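You operate a simulated robot arm through the tools that you are given. There is no shell and no other tool.

Carry out the task below with a simulated two-armed robot. There is one attempt and no reset: what you move stays moved.

TASK
Swap the board's bobbin with the fewest printed metres for the 60 m one.
Fine: the 60 m one stands on the bench top; board switch off before the swap and on again after; same seat; the one you take out goes on the bench top. Set down upright: what you pick out.

It is judged by the outcome, as a careful person would: the job done as asked, and still so three seconds after it is handed in. It fails if anything else is knocked over, pushed out of place, dropped, spilled or broken.

THE ROBOT
Two 7-joint arms with fingered hands on one trunk that stands fixed in place. Base frame: the origin is at the foot of the trunk, x ahead of it, y to its left, z up; the work surface is at about z = 720. Lengths are in mm, angles in degrees, forces in N, time in s.
The left shoulder is at [50, 214, 869], the right one opposite. With the tool pointing down near the work surface each hand reaches from about 420 to 900 mm from the base axis, measured 20 degrees to its own side. Payload 3 kg a hand.
The tool frame of a hand sits at the grasp point between the pads (the TCP): z along the fingers, y along the line on which they close. The tips reach 26 mm beyond it. The gripper opens to 132 mm; its body begins 73 mm behind the TCP. The gripper is a hand of 3 fingers: y runs from the thumb to the fingers, the wrist lies at [0, 0, -229] in the tool frame, and closing takes about 1.5 s.
Orientation is that of the tool frame in the base frame, as [roll, pitch, yaw] about the fixed x, y, z axes, in that order (R = Rz(yaw) Ry(pitch) Rx(roll)). With the fingers straight down and closing along the base's y, the tool's x points along the base's -x, its y along +y and its z along -z.

THE INTERFACE
- The arms move only by the tool move_arm. It takes "left_plan", "right_plan" or both (then of equal length, played together; a hand with none holds still); each is a list of rows, each a list of 6 numbers: the shift along the tool's x, y, z in mm, then the turn, a rotation vector about the tool's x, y, z in degrees. In form: [[tx, ty, tz, wx, wy, wz], ...]. A call has 1 to 20 rows; each row is the pose to reach, as a shift and turn from the pose commanded when the call began, along the tool's axes at that moment. "left_grip" and "right_grip" are, for a hand that has rows, the finger opening in mm, from 0 to 132, set as the call begins (left out, the last holds). Rows are played at 5 a second. More than 50 mm and 8.6 degrees between two rows, or a gripper value outside its range, and nothing of the call is played. Where a pose cannot be reached the arm comes as near as it can. A force on the tool above 40 N (or 10 N above the force at the start of the call, whichever is more), or a blocked arm, ends the call early, and 0.2 s more pass. Each finger travels about 72 mm/s and halts on what it meets, pressing with about 32 N; the grip force reading is that of the motor and also rises with nothing between the fingers. The clock runs only during rows and for 0.2 s after the last one: add rows that repeat a pose to give the fingers time. The reply holds the time, the measured pose of the TCP, the force on the tool along the base axes, the opening and the grip force, in the units named above and with some noise, with the torque about the TCP (base axes, N m) and any sound that the robot's microphone picked up.
- Cameras (640 x 400 px; columns grow to the right, rows downward): "scene" is now at [11.8, -43.8, 1480.3]; the picture's right is [-0.58, -0.82, 0.00], its down [-0.60, 0.42, -0.68] and it looks along [0.56, -0.39, -0.73] (base axes); focal length 244 px, centre (320, 200). "left" rides on the left gripper at [-62, 3, -92] in its tool frame; the picture's right is [-0.05, -1.00, 0.00], its down [0.83, -0.04, -0.56] and it looks along [0.55, -0.03, 0.83] (tool axes); focal length 230 px, centre (320, 200). "right" rides on the right gripper at [61, 3, -92] in its tool frame; the picture's right is [-0.05, 1.00, 0.00], its down [-0.83, -0.04, -0.56] and it looks along [-0.55, -0.03, 0.83] (tool axes); focal length 230 px, centre (320, 200).
- capture(camera): a new picture of that camera. No time passes.
- curl_fingers(finger1, finger2, thumb_bend, hand): sets how far each is bent, from 0 (flat) to 1 (curled in); at 0.3 the hand is open as for a grip, at 0.7 the pads meet at the TCP. One left out holds its place. A second passes; each finger stops where it meets its share of the squeeze, and holds until it gets a number again. A gripper value or a shape takes the hand back. It gives what a move gives, with no picture; readings hold the bend of each and the force on the fingers (four entries, about 0 where the hand has none), thumb and palm.
- hand_shape(shape, hand): the hand has 3 fingers and takes this shape, open, in about a second: jaw (thumb against the fingers, like two jaws); tri (thumb and two fingers); tip (a fingertip pinch); poke (one finger out to press); point (the index stretched); flat (the hand flat); cup (the hand cupped); fist (a fist). The gripper value then closes the fingers along that shape, each until it touches; the sizes above hold for jaw. It gives what a move gives, with no picture.
- aim_head(pan, tilt): turns the head with the scene camera to pan (to the left, within 86 degrees either way) and tilt (down, from -29 to 69), counted from straight ahead of the robot. It gives what a move gives.
- locate(camera, pixels): there is no depth. For up to 12 entries [column, row, z] of the newest picture of that camera ("zoom" is the newest enlarged one), the place [x, y] in the base frame at which the ray of that pixel passes the height z, good to about 3 mm, but the place of the scene camera against the robot may be out by one fixed shift of up to 18 mm in any direction. No time passes.
- enlarge(camera, box): a new picture of the part [left, top, right, bottom] of that camera's present view, enlarged. No time passes.
- finish_job(): hands the job in; it is judged then, once.

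Open the grippers and draw the arms clear of the work before you hand the job in, unless the task says otherwise.

The tools are called after "Call:" as name(argument=value, ...) on one line, values as JSON. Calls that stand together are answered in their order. move_arm: Moves the arms, as the interface text tells. Its arguments: {"type":"object","properties":{"left_plan":{"type":"array"},"left_grip":{"type":"number"},"right_plan":{"type":"array"},"right_grip":{"type":"number"}},"required":[]} The other tools are called the same way: hand_shape (shape, hand) gives the hand a shape; curl_fingers (finger1, finger2, thumb_bend, hand) moves the fingers one by one; aim_head (pan, tilt) turns the head that bears the scene camera; capture (camera) takes a picture; locate (camera, pixels) gives the place at which the rays of pixels pass given heights; enlarge (camera, box) takes an enlarged picture of a part of a camera's view; finish_job () hands the job in.

At the start:

```text
time_s: 0.0
left_ee_pos: [693.4, 165.4, 1056.4]
left_orientation: [-179.9, 0.0, 171.8]
left_force: [0.1, 0.1, -0.1]
left_ft_torque: [0.0, 0.03, 0.04]
left_opening: 131.9
left_finger_force: 0.0
left_shape: jaw
left_bend: [0.3, 0.3, 0.3]
left_finger forces: [0.1, 0.0, 0.0, 0.0, 0.0, 0.1]
right_ee_pos: [536.8, -330.0, 1083.1]
right_orientation: [-179.9, 0.0, 171.7]
right_force: [0.0, 0.1, 0.0]
right_ft_torque: [-0.02, -0.03, -0.01]
right_opening: 132.0
right_finger_force: 0.0
right_shape: jaw
right_bend: [0.3, 0.3, 0.3]
right_finger forces: [0.1, 0.0, 0.1, 0.0, 0.0, 0.0]
head pan, tilt (commanded): [-35.1, 46.8]
```

scene: 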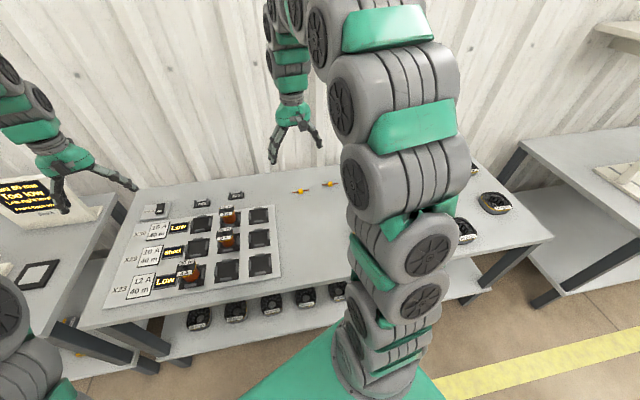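
right: 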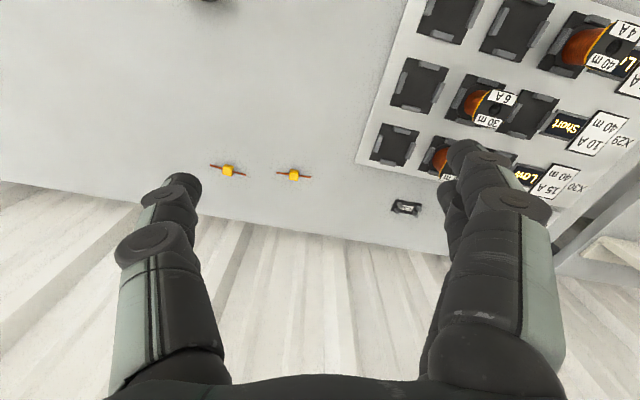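
left: 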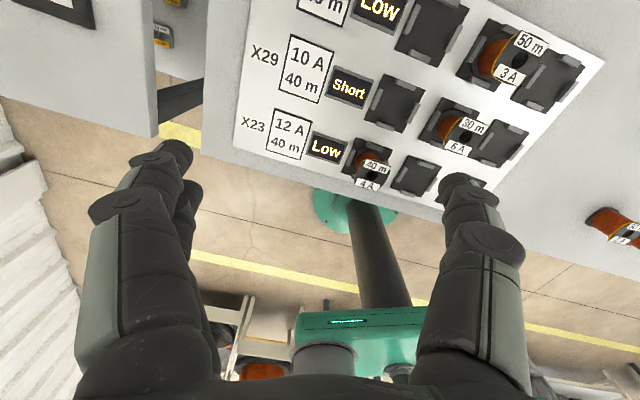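

I'll start by looking closely at the board and the bench before moving anything: the scene shows a board with three rows of seats around (200,250) and loose bobbins near (470,210).

Call:
enlarge(camera="scene", box=[90, 170, 290, 310])

Call:
enlarge(camera="left", box=[220, 0, 640, 260])

Call:
enlarge(camera="right", box=[340, 0, 640, 220])

```text
2.86 times, centred on (190, 240) of scene
```

zoom: 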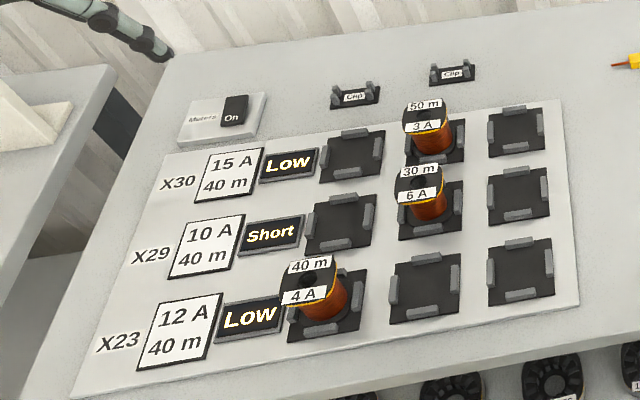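

```text
1.52 times, centred on (430, 130) of left
```

zoom: 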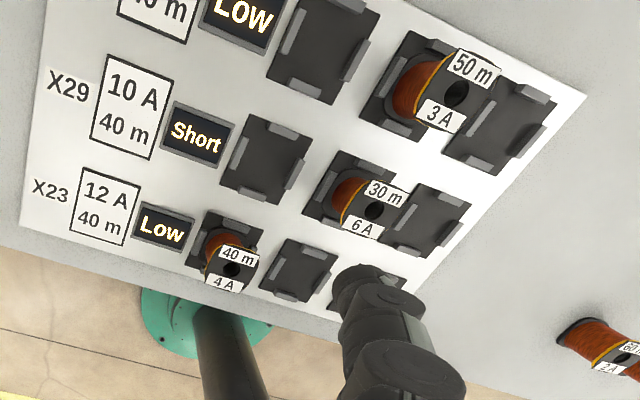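

```text
1.82 times, centred on (490, 110) of right
```

zoom: 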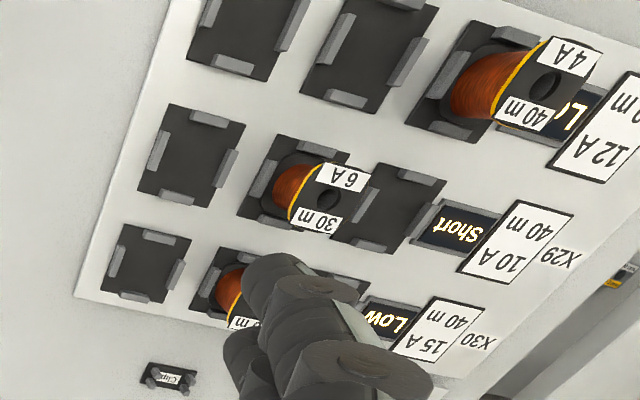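

The board carries 50 m/3 A (row X30), 30 m/6 A (row X29) and 40 m/4 A (row X23); the switch near scene (155,210) reads "Meters On". I'll turn the head to see the whole surroundings, including the loose bobbins and the other sign.

Call:
enlarge(camera="scene", box=[0, 160, 140, 250])

Call:
aim_head(pan=0, tilt=50)

Call:
capture(camera="scene")

```text
4.44 times, centred on (70, 205) of scene
```

zoom: 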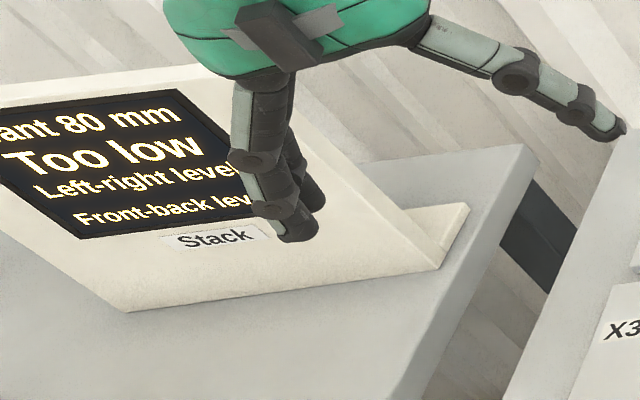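

```text
time_s: 1.0
left_ee_pos: [692.1, 164.2, 1055.6]
left_orientation: [180.0, 0.1, 171.8]
left_force: [0.0, 0.4, -0.7]
left_ft_torque: [-0.01, 0.0, -0.02]
left_opening: 131.8
left_finger_force: 0.1
left_shape: jaw
left_bend: [0.3, 0.3, 0.3]
left_finger forces: [0.1, 0.0, 0.1, 0.2, 0.1, 0.0]
right_ee_pos: [537.2, -329.2, 1083.3]
right_orientation: [179.9, 0.0, 171.8]
right_force: [-0.6, -0.2, 0.2]
right_ft_torque: [-0.04, 0.03, -0.02]
right_opening: 131.8
right_finger_force: 0.0
right_shape: jaw
right_bend: [0.3, 0.3, 0.3]
right_finger forces: [0.0, 0.0, 0.0, 0.0, 0.0, 0.0]
head pan, tilt (commanded): [0.0, 50.0]
```

```text
taken
```

scene: 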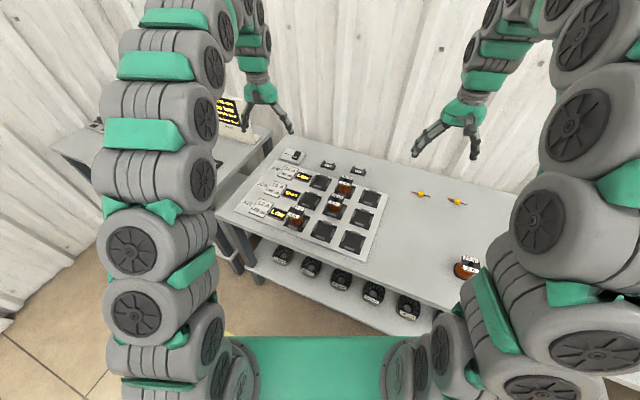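

Board is now at about (310,210) and a loose bobbin at (466,267). I'll enlarge the work area and also turn the head right to see the rest of the bench.

Call:
enlarge(camera="scene", box=[210, 130, 530, 330])

Call:
locate(camera="scene", pixels=[[333, 208, 720], [346, 185, 720], [294, 215, 720], [292, 155, 720], [466, 267, 720], [418, 194, 720], [459, 200, 720], [328, 164, 720], [358, 170, 720], [358, 261, 720]])

Call:
aim_head(pan=-55, tilt=45)

Call:
capture(camera="scene")

```text
2.00 times, centred on (370, 230) of scene
```

zoom: 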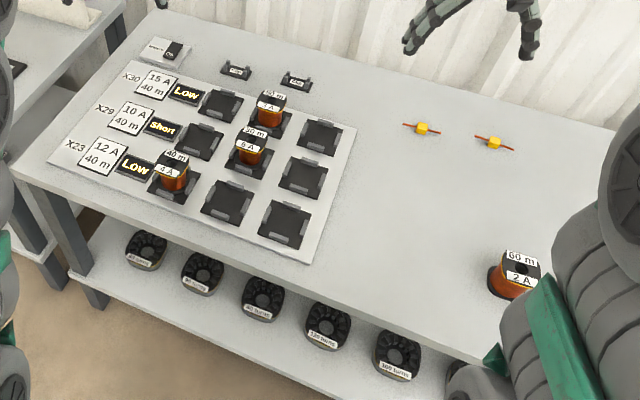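

```text
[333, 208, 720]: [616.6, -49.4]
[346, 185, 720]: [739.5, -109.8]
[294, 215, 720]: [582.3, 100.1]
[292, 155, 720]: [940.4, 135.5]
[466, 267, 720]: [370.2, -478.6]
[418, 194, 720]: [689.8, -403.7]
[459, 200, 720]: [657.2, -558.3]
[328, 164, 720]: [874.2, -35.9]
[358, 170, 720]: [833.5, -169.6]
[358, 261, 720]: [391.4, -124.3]
```

```text
time_s: 2.2
left_ee_pos: [692.6, 166.1, 1055.9]
left_orientation: [179.9, -0.1, 171.8]
left_force: [-0.9, -0.9, 0.3]
left_ft_torque: [-0.01, 0.01, -0.01]
left_opening: 131.6
left_finger_force: 0.0
left_shape: jaw
left_bend: [0.3, 0.3, 0.3]
left_finger forces: [0.1, 0.0, 0.0, 0.0, 0.1, 0.0]
right_ee_pos: [537.6, -328.3, 1083.5]
right_orientation: [180.0, -0.1, 171.8]
right_force: [0.1, -0.7, 0.2]
right_ft_torque: [0.0, 0.03, 0.0]
right_opening: 132.0
right_finger_force: 0.0
right_shape: jaw
right_bend: [0.3, 0.3, 0.3]
right_finger forces: [0.0, 0.1, 0.1, 0.1, 0.0, 0.1]
head pan, tilt (commanded): [-55.0, 45.0]
```

```text
taken
```

scene: 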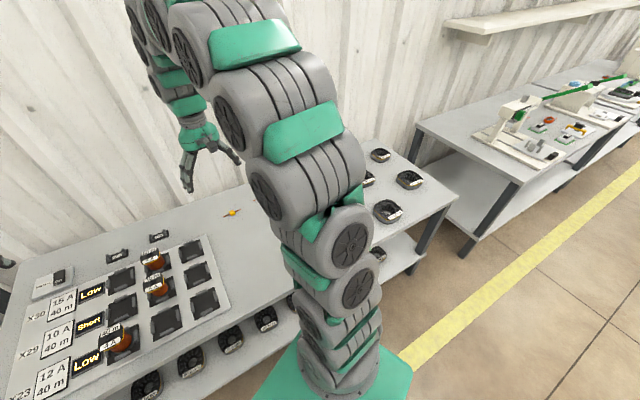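

The 60 m/2 A bobbin stands near the bench's front right, and five "turns" bobbins are on the lower shelf. I'll measure the seats and bobbins from both wrist cameras, since their poses come from kinematics.

Call:
enlarge(camera="right", box=[340, 0, 640, 220])

Call:
locate(camera="zoom", pixels=[[328, 200, 720], [328, 200, 780], [328, 200, 800], [275, 205, 720], [550, 85, 720], [550, 85, 790], [190, 155, 720], [145, 262, 720], [165, 375, 720], [395, 205, 720], [80, 295, 720]])

Call:
enlarge(camera="left", box=[220, 0, 640, 260])

Call:
locate(camera="zoom", pixels=[[372, 210, 720], [372, 210, 780], [372, 210, 800], [625, 360, 720], [625, 360, 780], [625, 360, 800], [425, 220, 720], [267, 160, 720], [295, 270, 720]])

```text
1.82 times, centred on (490, 110) of right
```

zoom: 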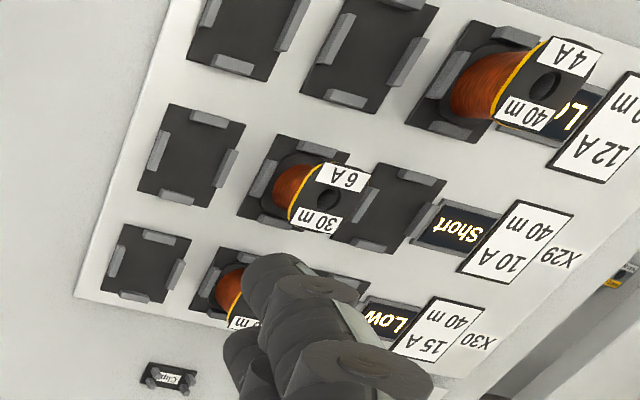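

```text
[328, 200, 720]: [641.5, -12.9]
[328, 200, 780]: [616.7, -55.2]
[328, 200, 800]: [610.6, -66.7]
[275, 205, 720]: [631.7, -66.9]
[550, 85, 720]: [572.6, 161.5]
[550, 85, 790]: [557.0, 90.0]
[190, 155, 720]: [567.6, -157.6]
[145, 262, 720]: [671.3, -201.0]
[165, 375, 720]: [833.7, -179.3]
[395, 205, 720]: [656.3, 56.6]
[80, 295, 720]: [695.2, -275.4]
```

```text
1.52 times, centred on (430, 130) of left
```

zoom: 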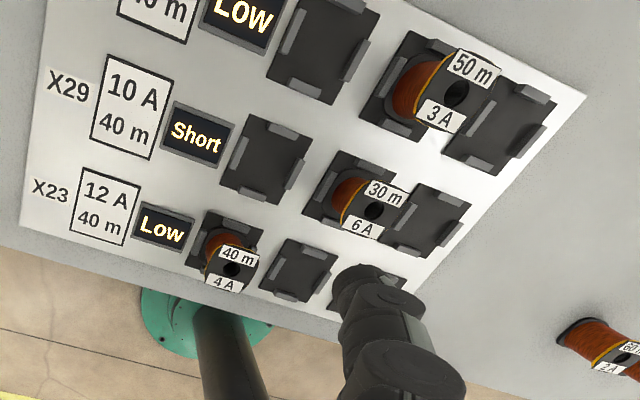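

```text
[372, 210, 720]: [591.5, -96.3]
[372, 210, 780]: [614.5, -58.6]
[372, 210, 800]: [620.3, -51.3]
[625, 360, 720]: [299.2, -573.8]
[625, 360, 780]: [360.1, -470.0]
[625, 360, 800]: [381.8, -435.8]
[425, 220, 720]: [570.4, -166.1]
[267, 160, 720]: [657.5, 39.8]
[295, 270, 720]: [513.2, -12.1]
```

Both views agree on the 30 m bobbin's top centre: about (616,-57) at z≈783. Now I'll aim the head at the switch to read it closely.

Call:
aim_head(pan=8, tilt=40)

Call:
capture(camera="scene")

```text
time_s: 3.6
left_ee_pos: [692.4, 165.8, 1055.0]
left_orientation: [-180.0, 0.0, 171.7]
left_force: [0.0, -0.2, 0.0]
left_ft_torque: [0.01, 0.01, -0.04]
left_opening: 131.8
left_finger_force: 0.0
left_shape: jaw
left_bend: [0.3, 0.3, 0.3]
left_finger forces: [0.1, 0.0, 0.1, 0.0, 0.0, 0.1]
right_ee_pos: [538.8, -328.6, 1083.8]
right_orientation: [-180.0, 0.0, 171.8]
right_force: [-0.4, 0.1, 0.0]
right_ft_torque: [0.0, 0.01, -0.01]
right_opening: 131.7
right_finger_force: 0.1
right_shape: jaw
right_bend: [0.3, 0.3, 0.3]
right_finger forces: [0.0, 0.0, 0.1, 0.1, 0.0, 0.1]
head pan, tilt (commanded): [8.0, 40.0]
```

```text
taken
```

scene: 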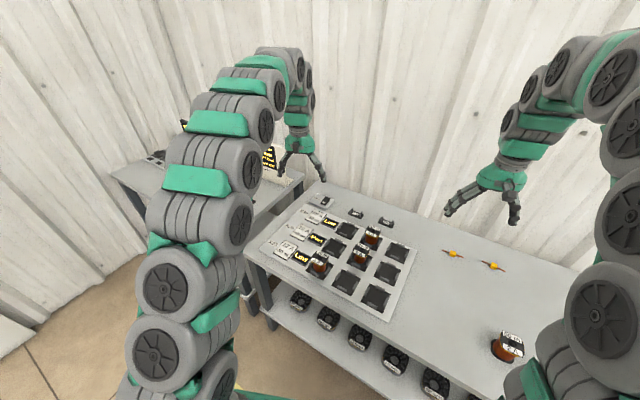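

Switch sits at about (321,200) in this view; I'll zoom in on it and locate it at a couple of heights.

Call:
enlarge(camera="scene", box=[270, 175, 370, 237])

Call:
locate(camera="scene", pixels=[[325, 202, 735], [325, 202, 745], [321, 200, 720], [505, 345, 720], [357, 213, 720], [387, 222, 720], [405, 253, 720], [360, 250, 783]])

Call:
enlarge(camera="scene", box=[470, 310, 550, 380])

```text
6.40 times, centred on (320, 206) of scene
```

zoom: 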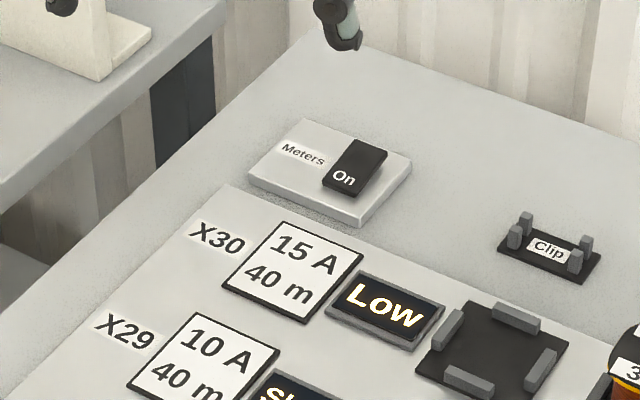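

```text
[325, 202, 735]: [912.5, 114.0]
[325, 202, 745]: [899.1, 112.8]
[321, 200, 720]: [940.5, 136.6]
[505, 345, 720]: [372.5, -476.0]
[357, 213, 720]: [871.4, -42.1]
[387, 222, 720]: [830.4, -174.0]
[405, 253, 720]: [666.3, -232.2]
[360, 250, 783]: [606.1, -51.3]
```

```text
5.71 times, centred on (510, 345) of scene
```

zoom: 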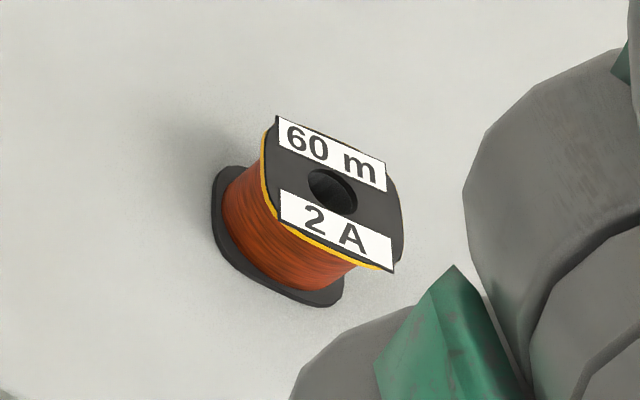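

The rocker shows "On" at its near end. I'll put the left hand into the poke shape and tilt it outward about 40° while moving toward the switch, staying high, so its camera looks down at the switch.

Call:
hand_shape(shape="poke", hand="left")

Call:
move_arm(left_plan=[[-20, 0, 20, 0, -8, 0], [-40, 0, 40, 0, -16, 0], [-60, 0, 60, 0, -24, 0], [-80, 2, 80, 0, -32, 0], [-100, 4, 100, 0, -40, 0], [-100, 4, 100, 0, -40, 0]])

Call:
capture(camera="left")

Call:
capture(camera="scene")

```text
time_s: 4.5
left_ee_pos: [691.6, 165.5, 1055.3]
left_orientation: [180.0, 0.0, 171.8]
left_force: [-0.3, 0.7, 1.1]
left_ft_torque: [-0.01, -0.02, -0.02]
left_opening: 0.0
left_finger_force: 0.0
left_shape: poke
left_bend: [1.0, 1.0, 0.45]
left_finger forces: [0.1, 0.0, 0.1, 0.0, 0.1, 0.1]
right_ee_pos: [537.6, -328.8, 1083.8]
right_orientation: [-180.0, 0.1, 171.9]
right_force: [0.6, 0.3, 0.1]
right_ft_torque: [0.03, 0.02, -0.01]
right_opening: 131.9
right_finger_force: 0.0
right_shape: jaw
right_bend: [0.3, 0.3, 0.3]
right_finger forces: [0.1, 0.1, 0.1, 0.1, 0.0, 0.0]
head pan, tilt (commanded): [8.0, 40.0]
```

```text
time_s: 5.9
left_ee_pos: [790.8, 152.9, 956.3]
left_orientation: [-179.9, 40.2, 171.7]
left_force: [0.0, -0.2, -0.5]
left_ft_torque: [-0.04, -0.01, 0.04]
left_opening: 0.1
left_finger_force: 0.0
left_shape: poke
left_bend: [1.0, 1.0, 0.45]
left_finger forces: [0.0, 0.0, 0.0, 0.0, 0.0, 0.0]
right_ee_pos: [539.7, -329.3, 1083.0]
right_orientation: [-179.9, 0.0, 171.8]
right_force: [-0.2, -0.8, 1.1]
right_ft_torque: [-0.02, -0.01, 0.01]
right_opening: 132.0
right_finger_force: 0.0
right_shape: jaw
right_bend: [0.3, 0.3, 0.3]
right_finger forces: [0.1, 0.0, 0.1, 0.0, 0.0, 0.1]
head pan, tilt (commanded): [8.0, 40.0]
```

```text
taken
```

left: 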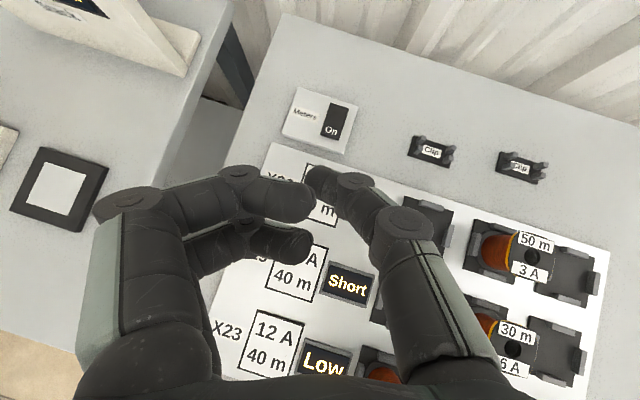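

```text
taken
```

scene: 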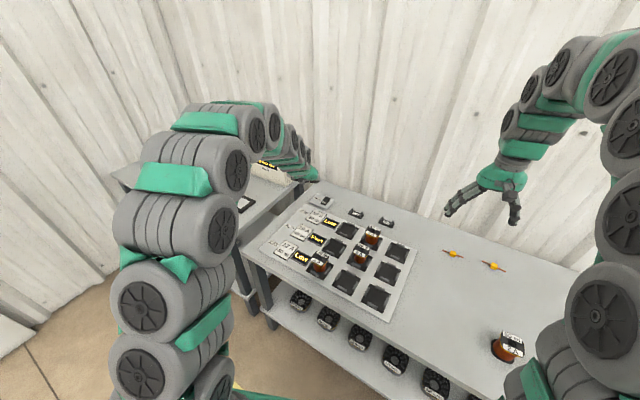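

The view is good: the switch is at (320,120) and the thumb tip (the poking digit) is at about (315,180). I'll zoom in on the switch and locate the rocker's ends.

Call:
enlarge(camera="left", box=[260, 70, 380, 145])

Call:
locate(camera="left", pixels=[[331, 133, 740], [339, 108, 740], [335, 120, 740], [335, 120, 730], [335, 120, 750], [298, 87, 720], [283, 137, 720], [345, 155, 720], [359, 102, 720]])

Call:
enlarge(camera="left", box=[250, 140, 450, 265])

```text
5.33 times, centred on (320, 108) of left
```

zoom: 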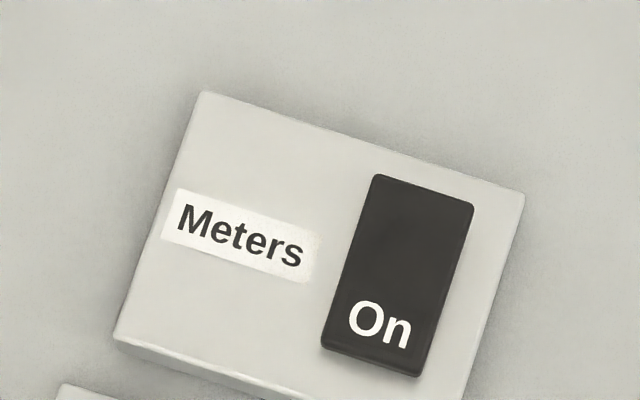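

```text
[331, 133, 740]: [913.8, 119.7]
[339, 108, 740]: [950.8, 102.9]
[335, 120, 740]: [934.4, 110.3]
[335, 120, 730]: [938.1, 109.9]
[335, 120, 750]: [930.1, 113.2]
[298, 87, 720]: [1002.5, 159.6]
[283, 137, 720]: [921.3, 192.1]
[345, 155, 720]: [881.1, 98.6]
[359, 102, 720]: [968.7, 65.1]
```

```text
3.20 times, centred on (350, 202) of left
```

zoom: 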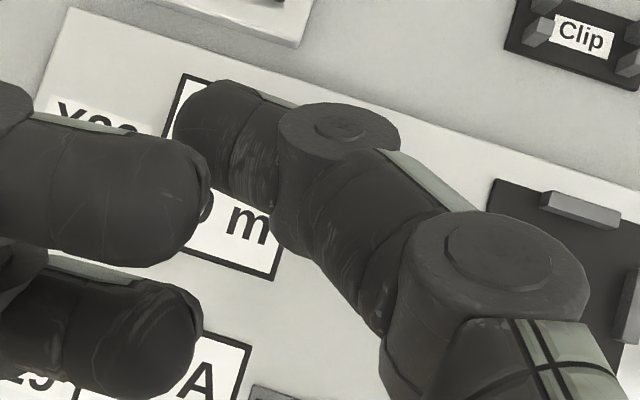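

The rocker runs from about (911,121) at its "On" end to (953,102) at its far end. To judge which end is raised, I'll enlarge it much more from both cameras.

Call:
enlarge(camera="scene", box=[312, 194, 336, 209])

Call:
enlarge(camera="left", box=[312, 95, 360, 145])

```text
16.00 times, centred on (324, 202) of scene
```

zoom: 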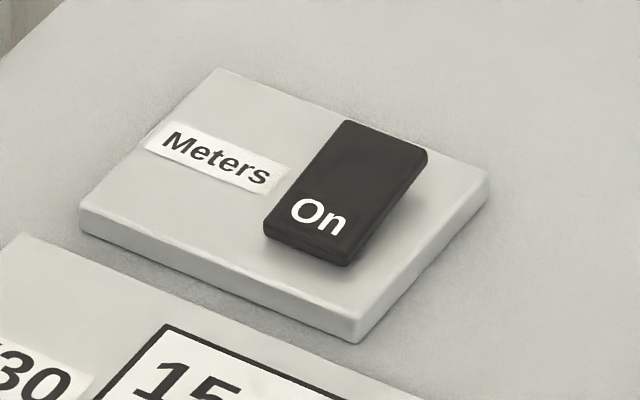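

```text
8.00 times, centred on (336, 120) of left
```

zoom: 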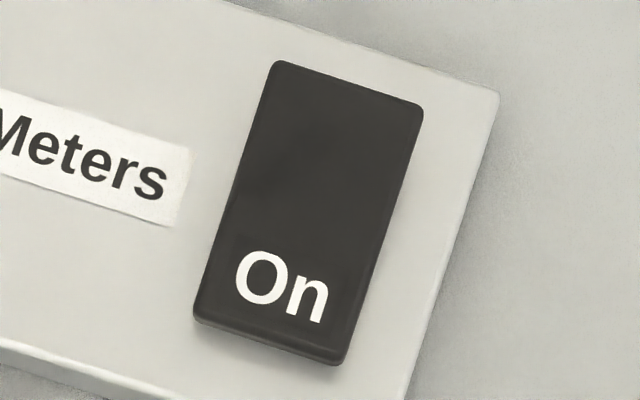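

The key's edges are steeper than the box edges in the scene zoom, so the far end is raised and the "On" end is pressed: pressing the far end should turn it off. I'll bring the thumb tip to about 45 mm above that far end at (943,106) with a 33° tilt.

Call:
move_arm(left_plan=[[-3, -4, 34, 0, 1, 0], [-6, -8, 68, 0, 3, 0], [-8, -12, 102, 0, 4, 0], [-11, -16, 136, 0, 5, 0], [-14, -20, 170, 0, 6, 0], [-16.3, -24.5, 204.7, 0, 7, 0], [-16.3, -24.5, 204.7, 0, 7, 0]])

Call:
capture(camera="left")

Call:
enlarge(camera="scene", box=[290, 170, 360, 214])

```text
time_s: 7.5
left_ee_pos: [930.8, 110.4, 810.5]
left_orientation: [179.9, 33.0, 171.8]
left_force: [0.1, 0.4, -0.2]
left_ft_torque: [-0.01, 0.0, 0.0]
left_opening: 0.0
left_finger_force: 0.1
left_shape: poke
left_bend: [1.0, 1.0, 0.45]
left_finger forces: [0.0, 0.0, 0.1, 0.0, 0.1, 0.0]
right_ee_pos: [536.8, -329.4, 1082.8]
right_orientation: [180.0, 0.0, 171.8]
right_force: [-0.3, 0.6, -0.6]
right_ft_torque: [-0.01, -0.01, -0.03]
right_opening: 132.1
right_finger_force: 0.1
right_shape: jaw
right_bend: [0.3, 0.3, 0.3]
right_finger forces: [0.0, 0.0, 0.0, 0.0, 0.0, 0.1]
head pan, tilt (commanded): [8.0, 40.0]
```

```text
taken
```

left: 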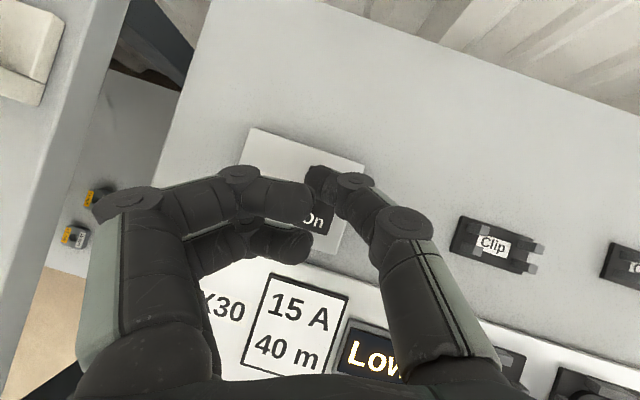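

```text
9.09 times, centred on (325, 192) of scene
```

zoom: 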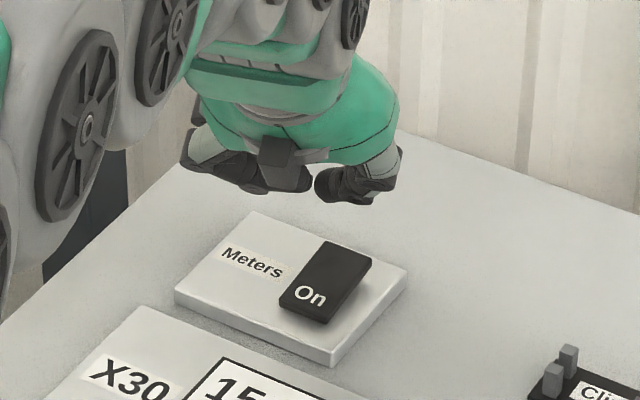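

The thumb tip is hovering over the far end of the key, at (315,175) in the left view, about 5 mm too far toward +y. I'll correct that and lower 32 mm, stopping above the key.

Call:
move_arm(left_plan=[[4, -5, 7, 0, 0, 0], [9, -5, 14, 0, 0, 0], [13, -5, 21, 0, 0, 0], [17.4, -5, 27.2, 0, 0, 0], [17.4, -5, 27.2, 0, 0, 0]])

Call:
capture(camera="left")

Call:
enlarge(camera="scene", box=[300, 180, 350, 212])

```text
time_s: 8.7
left_ee_pos: [929.7, 105.2, 777.5]
left_orientation: [-180.0, 33.0, 171.7]
left_force: [0.8, 0.3, -0.5]
left_ft_torque: [-0.04, 0.0, 0.0]
left_opening: 0.0
left_finger_force: 0.1
left_shape: poke
left_bend: [1.0, 1.0, 0.45]
left_finger forces: [0.0, 0.0, 0.0, 0.0, 0.1, 0.0]
right_ee_pos: [537.2, -329.2, 1083.8]
right_orientation: [180.0, 0.0, 171.7]
right_force: [0.1, -0.1, -0.2]
right_ft_torque: [0.01, 0.01, 0.0]
right_opening: 131.6
right_finger_force: 0.0
right_shape: jaw
right_bend: [0.3, 0.3, 0.3]
right_finger forces: [0.0, 0.1, 0.0, 0.1, 0.1, 0.0]
head pan, tilt (commanded): [8.0, 40.0]
```

```text
taken
```

left: 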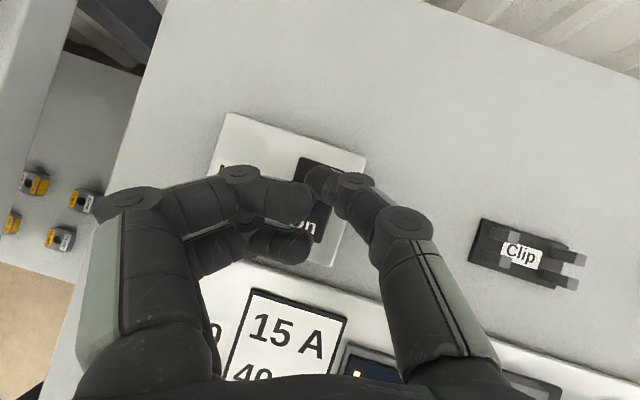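

```text
12.50 times, centred on (325, 196) of scene
```

zoom: 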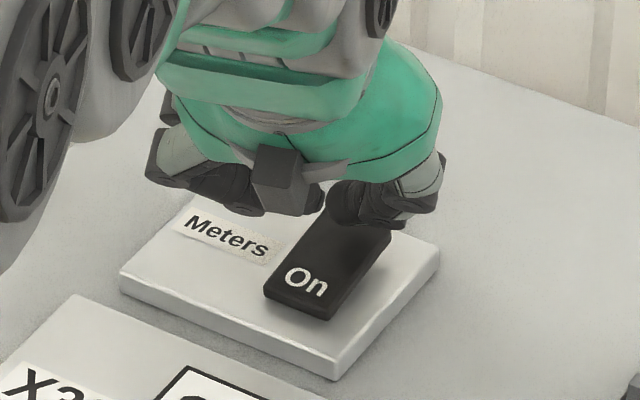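

The tip is now roughly 12–15 mm above the far half of the key. I'll lower 10 mm more in small steps and read the force.

Call:
move_arm(left_plan=[[1.6, 0, 2.5, 0, 0, 0], [3.3, 0, 5, 0, 0, 0], [4.4, 0, 6.7, 0, 0, 0], [5.45, 0, 8.4, 0, 0, 0]])

Call:
enlarge(camera="left", box=[220, 110, 400, 222])

Call:
enlarge(camera="scene", box=[300, 180, 350, 212])

```text
time_s: 9.7
left_ee_pos: [931.1, 105.3, 766.3]
left_orientation: [179.9, 33.1, 171.8]
left_force: [0.6, -0.1, 0.1]
left_ft_torque: [0.0, -0.03, -0.03]
left_opening: 0.1
left_finger_force: 0.2
left_shape: poke
left_bend: [1.0, 1.0, 0.45]
left_finger forces: [0.0, 0.0, 0.1, 0.0, 0.1, 0.1]
right_ee_pos: [537.4, -329.8, 1083.4]
right_orientation: [180.0, 0.1, 171.7]
right_force: [-0.2, -0.2, 0.2]
right_ft_torque: [0.01, 0.02, 0.0]
right_opening: 131.9
right_finger_force: 0.0
right_shape: jaw
right_bend: [0.3, 0.3, 0.3]
right_finger forces: [0.1, 0.0, 0.0, 0.0, 0.0, 0.1]
head pan, tilt (commanded): [8.0, 40.0]
```

```text
3.56 times, centred on (310, 166) of left
```

zoom: 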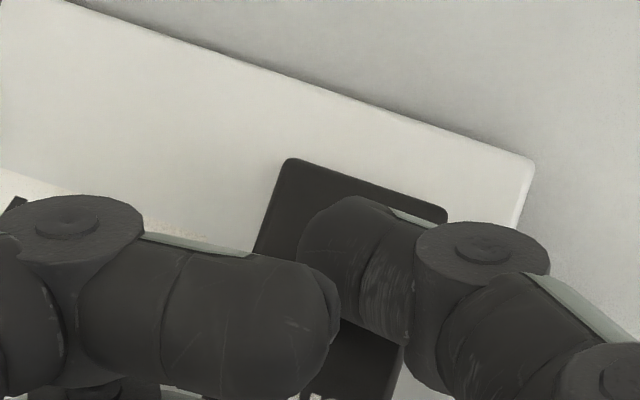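

```text
12.50 times, centred on (325, 196) of scene
```

zoom: 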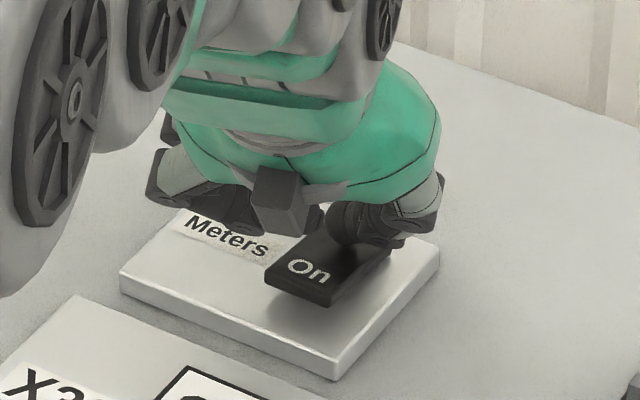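

The key has started to tilt: the "On" end is lifting in the scene zoom (near (300,275)), though the label still reads "On". I'll press a few millimetres further.

Call:
move_arm(left_plan=[[0.8, 0, 1.3, 0, 0, 0], [1.6, 0, 2.5, 0, 0, 0], [2.2, 0, 3.4, 0, 0, 0], [2.2, 0, 3.4, 0, 0, 0]])

Call:
enlarge(camera="scene", box=[300, 180, 350, 212])

Call:
enlarge(camera="scene", box=[250, 190, 420, 296])

```text
time_s: 10.7
left_ee_pos: [931.0, 104.1, 765.7]
left_orientation: [180.0, 33.2, 171.8]
left_force: [1.0, -2.7, 22.0]
left_ft_torque: [-0.03, -0.27, -0.04]
left_opening: 0.0
left_finger_force: 0.0
left_shape: poke
left_bend: [1.0, 1.0, 0.45]
left_finger forces: [0.0, 0.1, 0.0, 0.1, 21.5, 0.0]
right_ee_pos: [536.8, -329.5, 1083.3]
right_orientation: [180.0, 0.0, 171.8]
right_force: [1.0, -0.7, 0.7]
right_ft_torque: [0.01, 0.01, -0.02]
right_opening: 132.0
right_finger_force: 0.1
right_shape: jaw
right_bend: [0.3, 0.3, 0.3]
right_finger forces: [0.1, 0.0, 0.1, 0.1, 0.0, 0.0]
head pan, tilt (commanded): [8.0, 40.0]
```

```text
12.50 times, centred on (325, 196) of scene
```

zoom: 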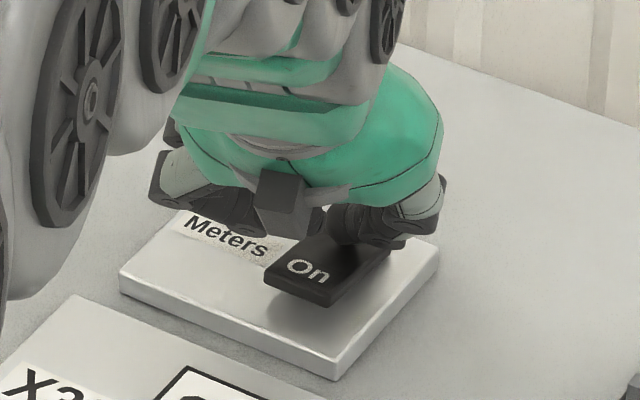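

```text
3.76 times, centred on (335, 243) of scene
```

zoom: 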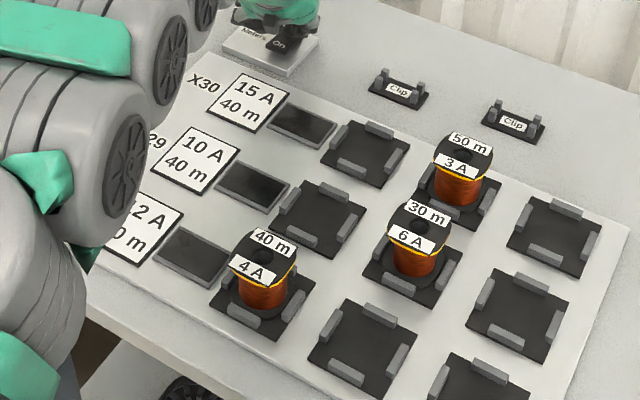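

All three meters have gone blank at 22 N, so the board is off. I'll lift the left hand straight up and draw it back to the left side, out of the right arm's way.

Call:
move_arm(left_plan=[[-14, 0, -21, 0, 0, 0], [-34, 0, -53, 0, 0, 0], [-54.5, 0, -83.9, 0, 0, 0], [-38.5, 20, -117, 0, 0, 0], [-22.5, 40, -150, 0, 0, 0], [-6.5, 60, -184, 0, 0, 0], [9.5, 80, -217, 0, 0, 0], [25.5, 100, -250, 0, 0, 0], [41.3, 119.3, -283.3, 0, 0, 0], [41.3, 119.3, -283.3, 0, 0, 0]])

Call:
capture(camera="scene")

Call:
capture(camera="left")

Call:
enlarge(camera="scene", box=[300, 180, 350, 212])

```text
time_s: 12.9
left_ee_pos: [760.4, 249.7, 978.3]
left_orientation: [-180.0, 33.1, 171.8]
left_force: [0.1, 0.8, 0.0]
left_ft_torque: [0.0, -0.02, -0.03]
left_opening: 0.0
left_finger_force: 0.1
left_shape: poke
left_bend: [1.0, 1.0, 0.45]
left_finger forces: [0.1, 0.0, 0.0, 0.1, 0.0, 0.1]
right_ee_pos: [538.2, -328.7, 1083.8]
right_orientation: [-180.0, 0.0, 171.7]
right_force: [-0.3, 0.4, 0.5]
right_ft_torque: [-0.03, 0.01, 0.0]
right_opening: 132.1
right_finger_force: 0.0
right_shape: jaw
right_bend: [0.3, 0.3, 0.3]
right_finger forces: [0.0, 0.0, 0.0, 0.1, 0.0, 0.1]
head pan, tilt (commanded): [8.0, 40.0]
```

```text
taken
```

scene: 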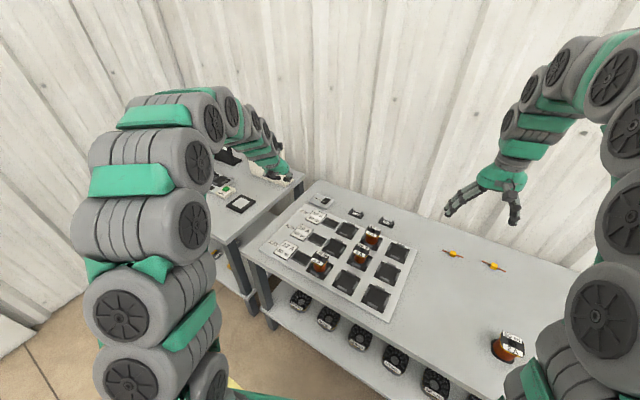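

```text
taken
```

left: 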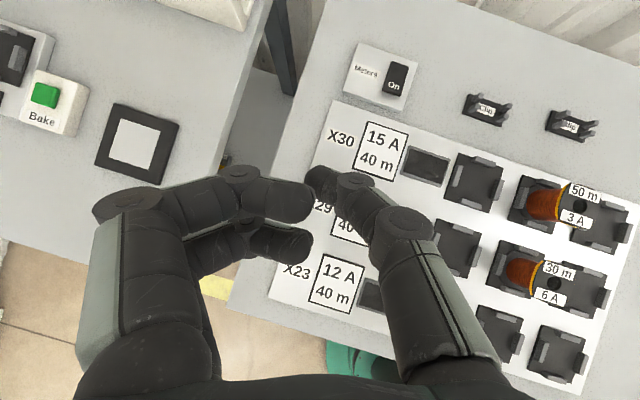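

```text
12.50 times, centred on (325, 196) of scene
```

zoom: 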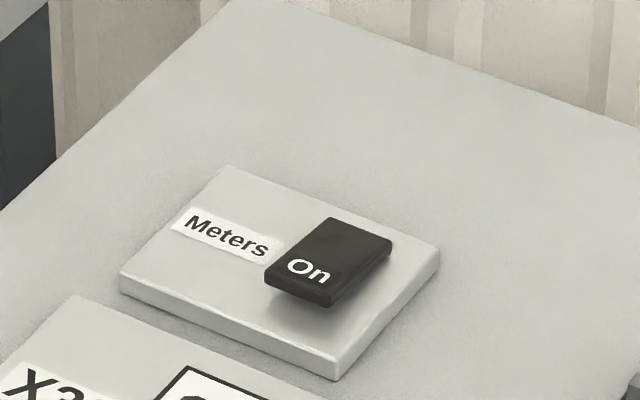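

The switch stays off. Now I'll bring the right hand over the 30 m bobbin at (616,-57), turned about 15° so its jaws close along the board's row direction, stopping well above it to refine with the wrist camera.

Call:
move_arm(right_plan=[[-5, 35, 17, 0, 0, 2], [-10, 70, 34, 0, 0, 4], [-15, 105, 51, 0, 0, 6], [-20, 140, 68, 0, 0, 8], [-24, 175, 85, 0, 0, 10], [-29, 210, 102, 0, 0, 12], [-34, 245, 118, 0, 0, 14], [-38.8, 280.5, 133, 0, 0, 15.2], [-38.8, 280.5, 133, 0, 0, 15.2]])

Call:
capture(camera="right")

Call:
capture(camera="scene")

```text
time_s: 14.9
left_ee_pos: [761.5, 249.6, 980.4]
left_orientation: [-179.9, 33.0, 171.8]
left_force: [-0.2, -0.1, -0.2]
left_ft_torque: [0.01, 0.03, 0.0]
left_opening: 0.0
left_finger_force: 0.1
left_shape: poke
left_bend: [1.0, 1.0, 0.45]
left_finger forces: [0.1, 0.0, 0.0, 0.0, 0.0, 0.0]
right_ee_pos: [618.4, -57.0, 951.0]
right_orientation: [-180.0, 0.0, 156.6]
right_force: [-0.3, -0.8, -0.4]
right_ft_torque: [0.0, -0.02, 0.0]
right_opening: 131.9
right_finger_force: 0.0
right_shape: jaw
right_bend: [0.3, 0.3, 0.3]
right_finger forces: [0.0, 0.1, 0.1, 0.0, 0.0, 0.1]
head pan, tilt (commanded): [8.0, 40.0]
```

```text
taken
```

right: 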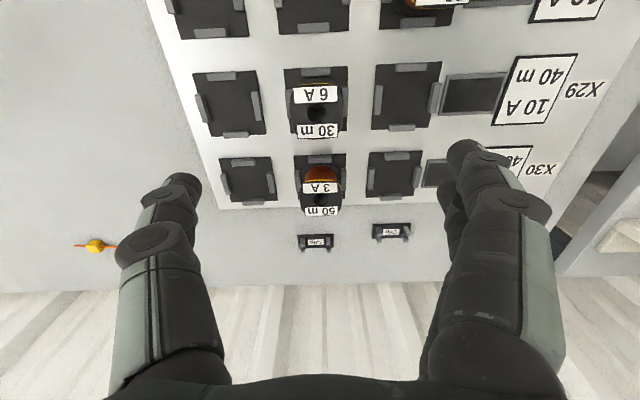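

```text
taken
```

scene: 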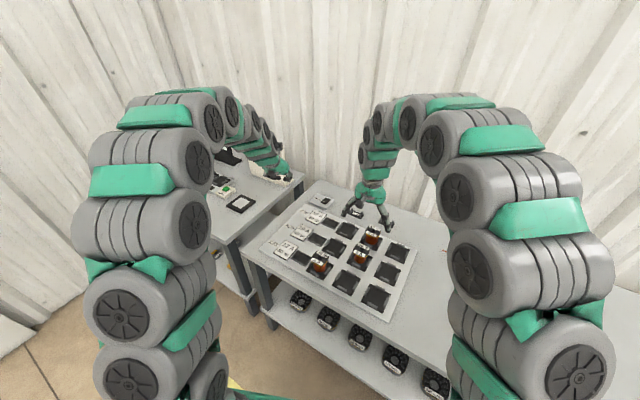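

The 30 m bobbin's top is centred near (317,113) in the right view. I'll zoom in to get its edges and the seat's edges for precise position and angle.

Call:
enlarge(camera="right", box=[250, 50, 390, 150])

Call:
locate(camera="right", pixels=[[317, 113, 783], [317, 113, 778], [230, 104, 722], [406, 96, 722], [249, 180, 722], [395, 175, 722], [320, 186, 783]])

```text
4.00 times, centred on (320, 100) of right
```

zoom: 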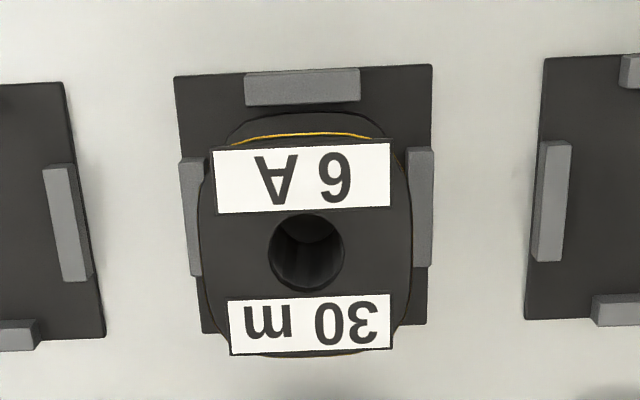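

```text
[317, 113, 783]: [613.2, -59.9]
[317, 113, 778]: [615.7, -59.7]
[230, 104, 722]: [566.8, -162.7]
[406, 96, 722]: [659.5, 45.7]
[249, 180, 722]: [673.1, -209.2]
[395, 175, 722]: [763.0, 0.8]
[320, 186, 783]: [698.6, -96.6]
```

The rows lie at 66.4°, matching the hand's yaw, and the seat centre averages to about (614,-59). I'll shift a few millimetres and descend to z≈810 first, then check.

Call:
move_arm(right_plan=[[3, -3, 35, 0, 0, 0], [3, -3, 70, 0, 0, 0], [3, -3, 105, 0, 0, 0], [3, -3, 140, 0, 0, 0], [3, -3, 140, 0, 0, 0]])

Call:
capture(camera="right")

Call:
enlarge(camera="scene", box=[290, 200, 430, 290])

Call:
capture(camera="left")

```text
time_s: 16.1
left_ee_pos: [760.4, 249.2, 980.7]
left_orientation: [-180.0, 33.1, 171.8]
left_force: [0.5, -0.4, -0.2]
left_ft_torque: [0.02, -0.01, 0.01]
left_opening: 0.0
left_finger_force: 0.0
left_shape: poke
left_bend: [1.0, 1.0, 0.45]
left_finger forces: [0.0, 0.1, 0.1, 0.0, 0.0, 0.0]
right_ee_pos: [610.0, -58.0, 811.4]
right_orientation: [180.0, 0.0, 156.6]
right_force: [-0.9, 0.0, 0.2]
right_ft_torque: [0.0, 0.02, -0.01]
right_opening: 131.9
right_finger_force: 0.1
right_shape: jaw
right_bend: [0.3, 0.3, 0.3]
right_finger forces: [0.0, 0.0, 0.2, 0.0, 0.0, 0.0]
head pan, tilt (commanded): [8.0, 40.0]
```

```text
taken
```

right: 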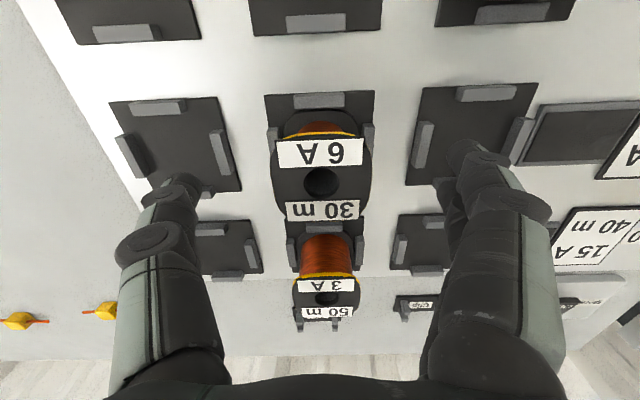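

```text
4.44 times, centred on (360, 245) of scene
```

zoom: 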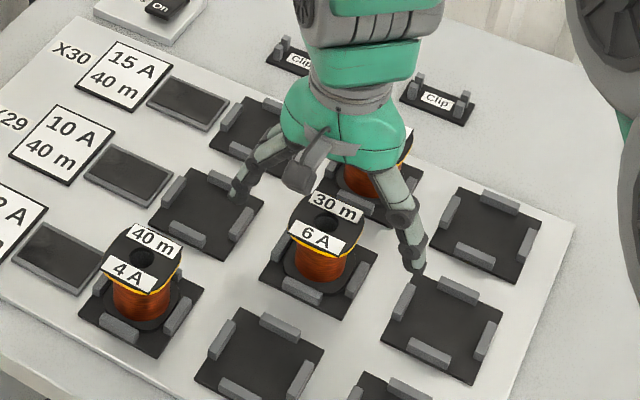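

```text
taken
```

left: 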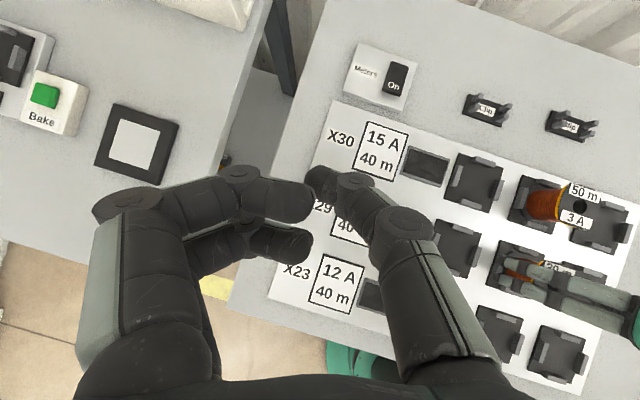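

The 30 m bobbin's hole is now at (321,183) in the right view. I'll locate it from this closer pose to fine-tune the centring.

Call:
enlarge(camera="right", box=[250, 80, 400, 230])

Call:
locate(camera="right", pixels=[[321, 182, 780], [321, 182, 775], [321, 182, 785], [273, 182, 780], [370, 182, 780], [321, 135, 780], [321, 222, 780]])

```text
2.67 times, centred on (325, 155) of right
```

zoom: 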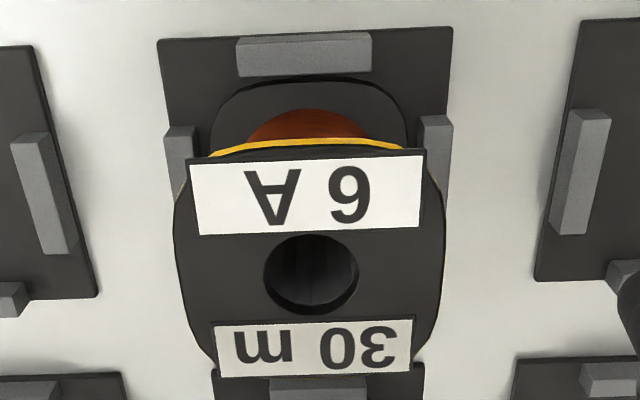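

```text
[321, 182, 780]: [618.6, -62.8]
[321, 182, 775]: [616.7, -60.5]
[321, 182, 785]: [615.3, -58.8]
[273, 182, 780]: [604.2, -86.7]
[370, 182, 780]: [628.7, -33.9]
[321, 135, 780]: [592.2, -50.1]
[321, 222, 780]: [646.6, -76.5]
```

The estimates average to (615,-60), so I shift 4 mm along the column and lower to z≈767, with the tips staying above the seat tabs.

Call:
move_arm(right_plan=[[-4.5, 0, 12, 0, 0, 0], [-4.5, 0, 24, 0, 0, 0], [-4.5, 0, 36, 0, 0, 0], [-4.5, 0, 44, 0, 0, 0], [-4.5, 0, 44, 0, 0, 0]])

Call:
capture(camera="right")

Call:
enlarge(camera="scene", box=[310, 210, 410, 280])

```text
time_s: 17.3
left_ee_pos: [761.1, 249.0, 979.3]
left_orientation: [180.0, 33.0, 171.7]
left_force: [-0.4, -0.8, 0.1]
left_ft_torque: [0.02, 0.01, -0.05]
left_opening: 0.1
left_finger_force: 0.1
left_shape: poke
left_bend: [1.0, 1.0, 0.45]
left_finger forces: [0.1, 0.1, 0.1, 0.0, 0.0, 0.1]
right_ee_pos: [614.5, -60.6, 767.0]
right_orientation: [180.0, -0.1, 156.5]
right_force: [-0.4, 0.6, 2.4]
right_ft_torque: [0.02, -0.03, -0.02]
right_opening: 132.2
right_finger_force: 0.1
right_shape: jaw
right_bend: [0.3, 0.3, 0.3]
right_finger forces: [0.8, 0.8, 0.0, 0.0, 1.1, 0.1]
head pan, tilt (commanded): [8.0, 40.0]
```

```text
taken
```

right: 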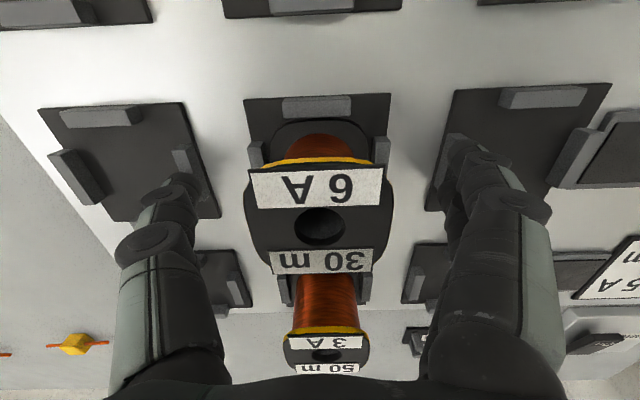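

```text
5.71 times, centred on (360, 245) of scene
```

zoom: 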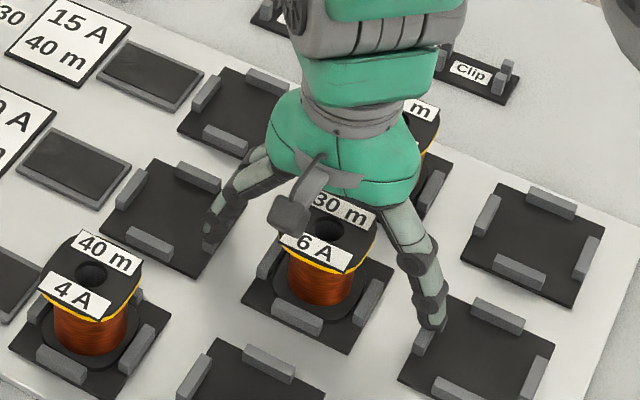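

The fingertips just brushed the neighbouring seats' tabs (about 1 N each), so tab tops are near z≈741. I'll raise 7 mm so the tips clear the tabs, then close the jaws on the top flange.

Call:
move_arm(right_plan=[[0, 0, -4, 0, 0, 0], [0, 0, -7, 0, 0, 0], [0, 0, -7, 0, 0, 0]])

Call:
move_arm(right_plan=[[0, 0, 0, 0, 0, 0], [0, 0, 0, 0, 0, 0], [0, 0, 0, 0, 0, 0], [0, 0, 0, 0, 0, 0]], right_grip=80)

Call:
capture(camera="right")

Call:
enlarge(camera="scene", box=[310, 210, 410, 280])

```text
time_s: 18.1
left_ee_pos: [761.6, 249.3, 979.2]
left_orientation: [179.9, 32.9, 171.8]
left_force: [0.6, 0.8, 0.8]
left_ft_torque: [-0.03, -0.01, -0.03]
left_opening: 0.0
left_finger_force: 0.1
left_shape: poke
left_bend: [1.0, 1.0, 0.45]
left_finger forces: [0.1, 0.1, 0.0, 0.0, 0.1, 0.0]
right_ee_pos: [615.2, -60.8, 772.1]
right_orientation: [-179.9, 0.0, 156.7]
right_force: [0.1, 0.4, 0.3]
right_ft_torque: [0.02, 0.01, -0.01]
right_opening: 131.8
right_finger_force: 0.1
right_shape: jaw
right_bend: [0.3, 0.3, 0.3]
right_finger forces: [0.0, 0.0, 0.0, 0.0, 0.1, 0.1]
head pan, tilt (commanded): [8.0, 40.0]
```

```text
time_s: 19.1
left_ee_pos: [761.4, 249.1, 980.2]
left_orientation: [179.9, 33.0, 171.9]
left_force: [0.5, -0.1, 0.5]
left_ft_torque: [-0.02, 0.02, 0.0]
left_opening: 0.2
left_finger_force: 0.1
left_shape: poke
left_bend: [1.0, 1.0, 0.45]
left_finger forces: [0.1, 0.0, 0.1, 0.0, 0.0, 0.0]
right_ee_pos: [615.3, -61.1, 773.3]
right_orientation: [-180.0, 0.0, 156.7]
right_force: [-1.2, -0.2, -0.2]
right_ft_torque: [-0.01, 0.02, 0.01]
right_opening: 80.6
right_finger_force: 0.0
right_shape: jaw
right_bend: [0.71, 0.71, 0.71]
right_finger forces: [0.0, 0.1, 0.0, 0.0, 0.0, 0.1]
head pan, tilt (commanded): [8.0, 40.0]
```

```text
taken
```

right: 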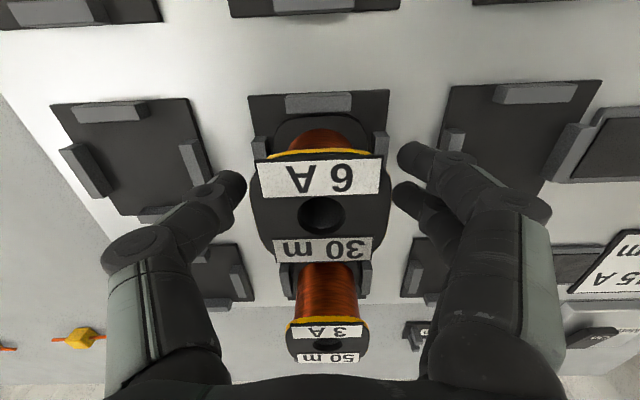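

```text
5.71 times, centred on (360, 245) of scene
```

zoom: 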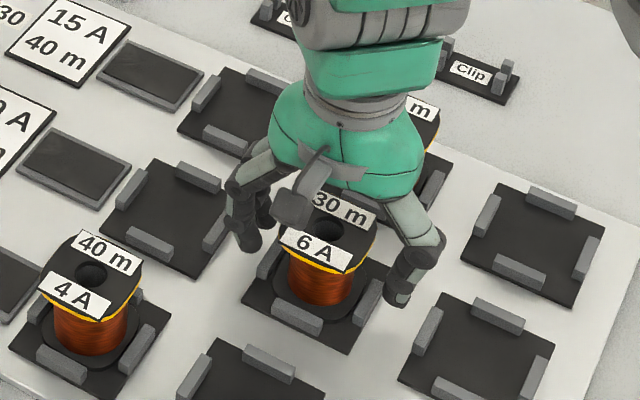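

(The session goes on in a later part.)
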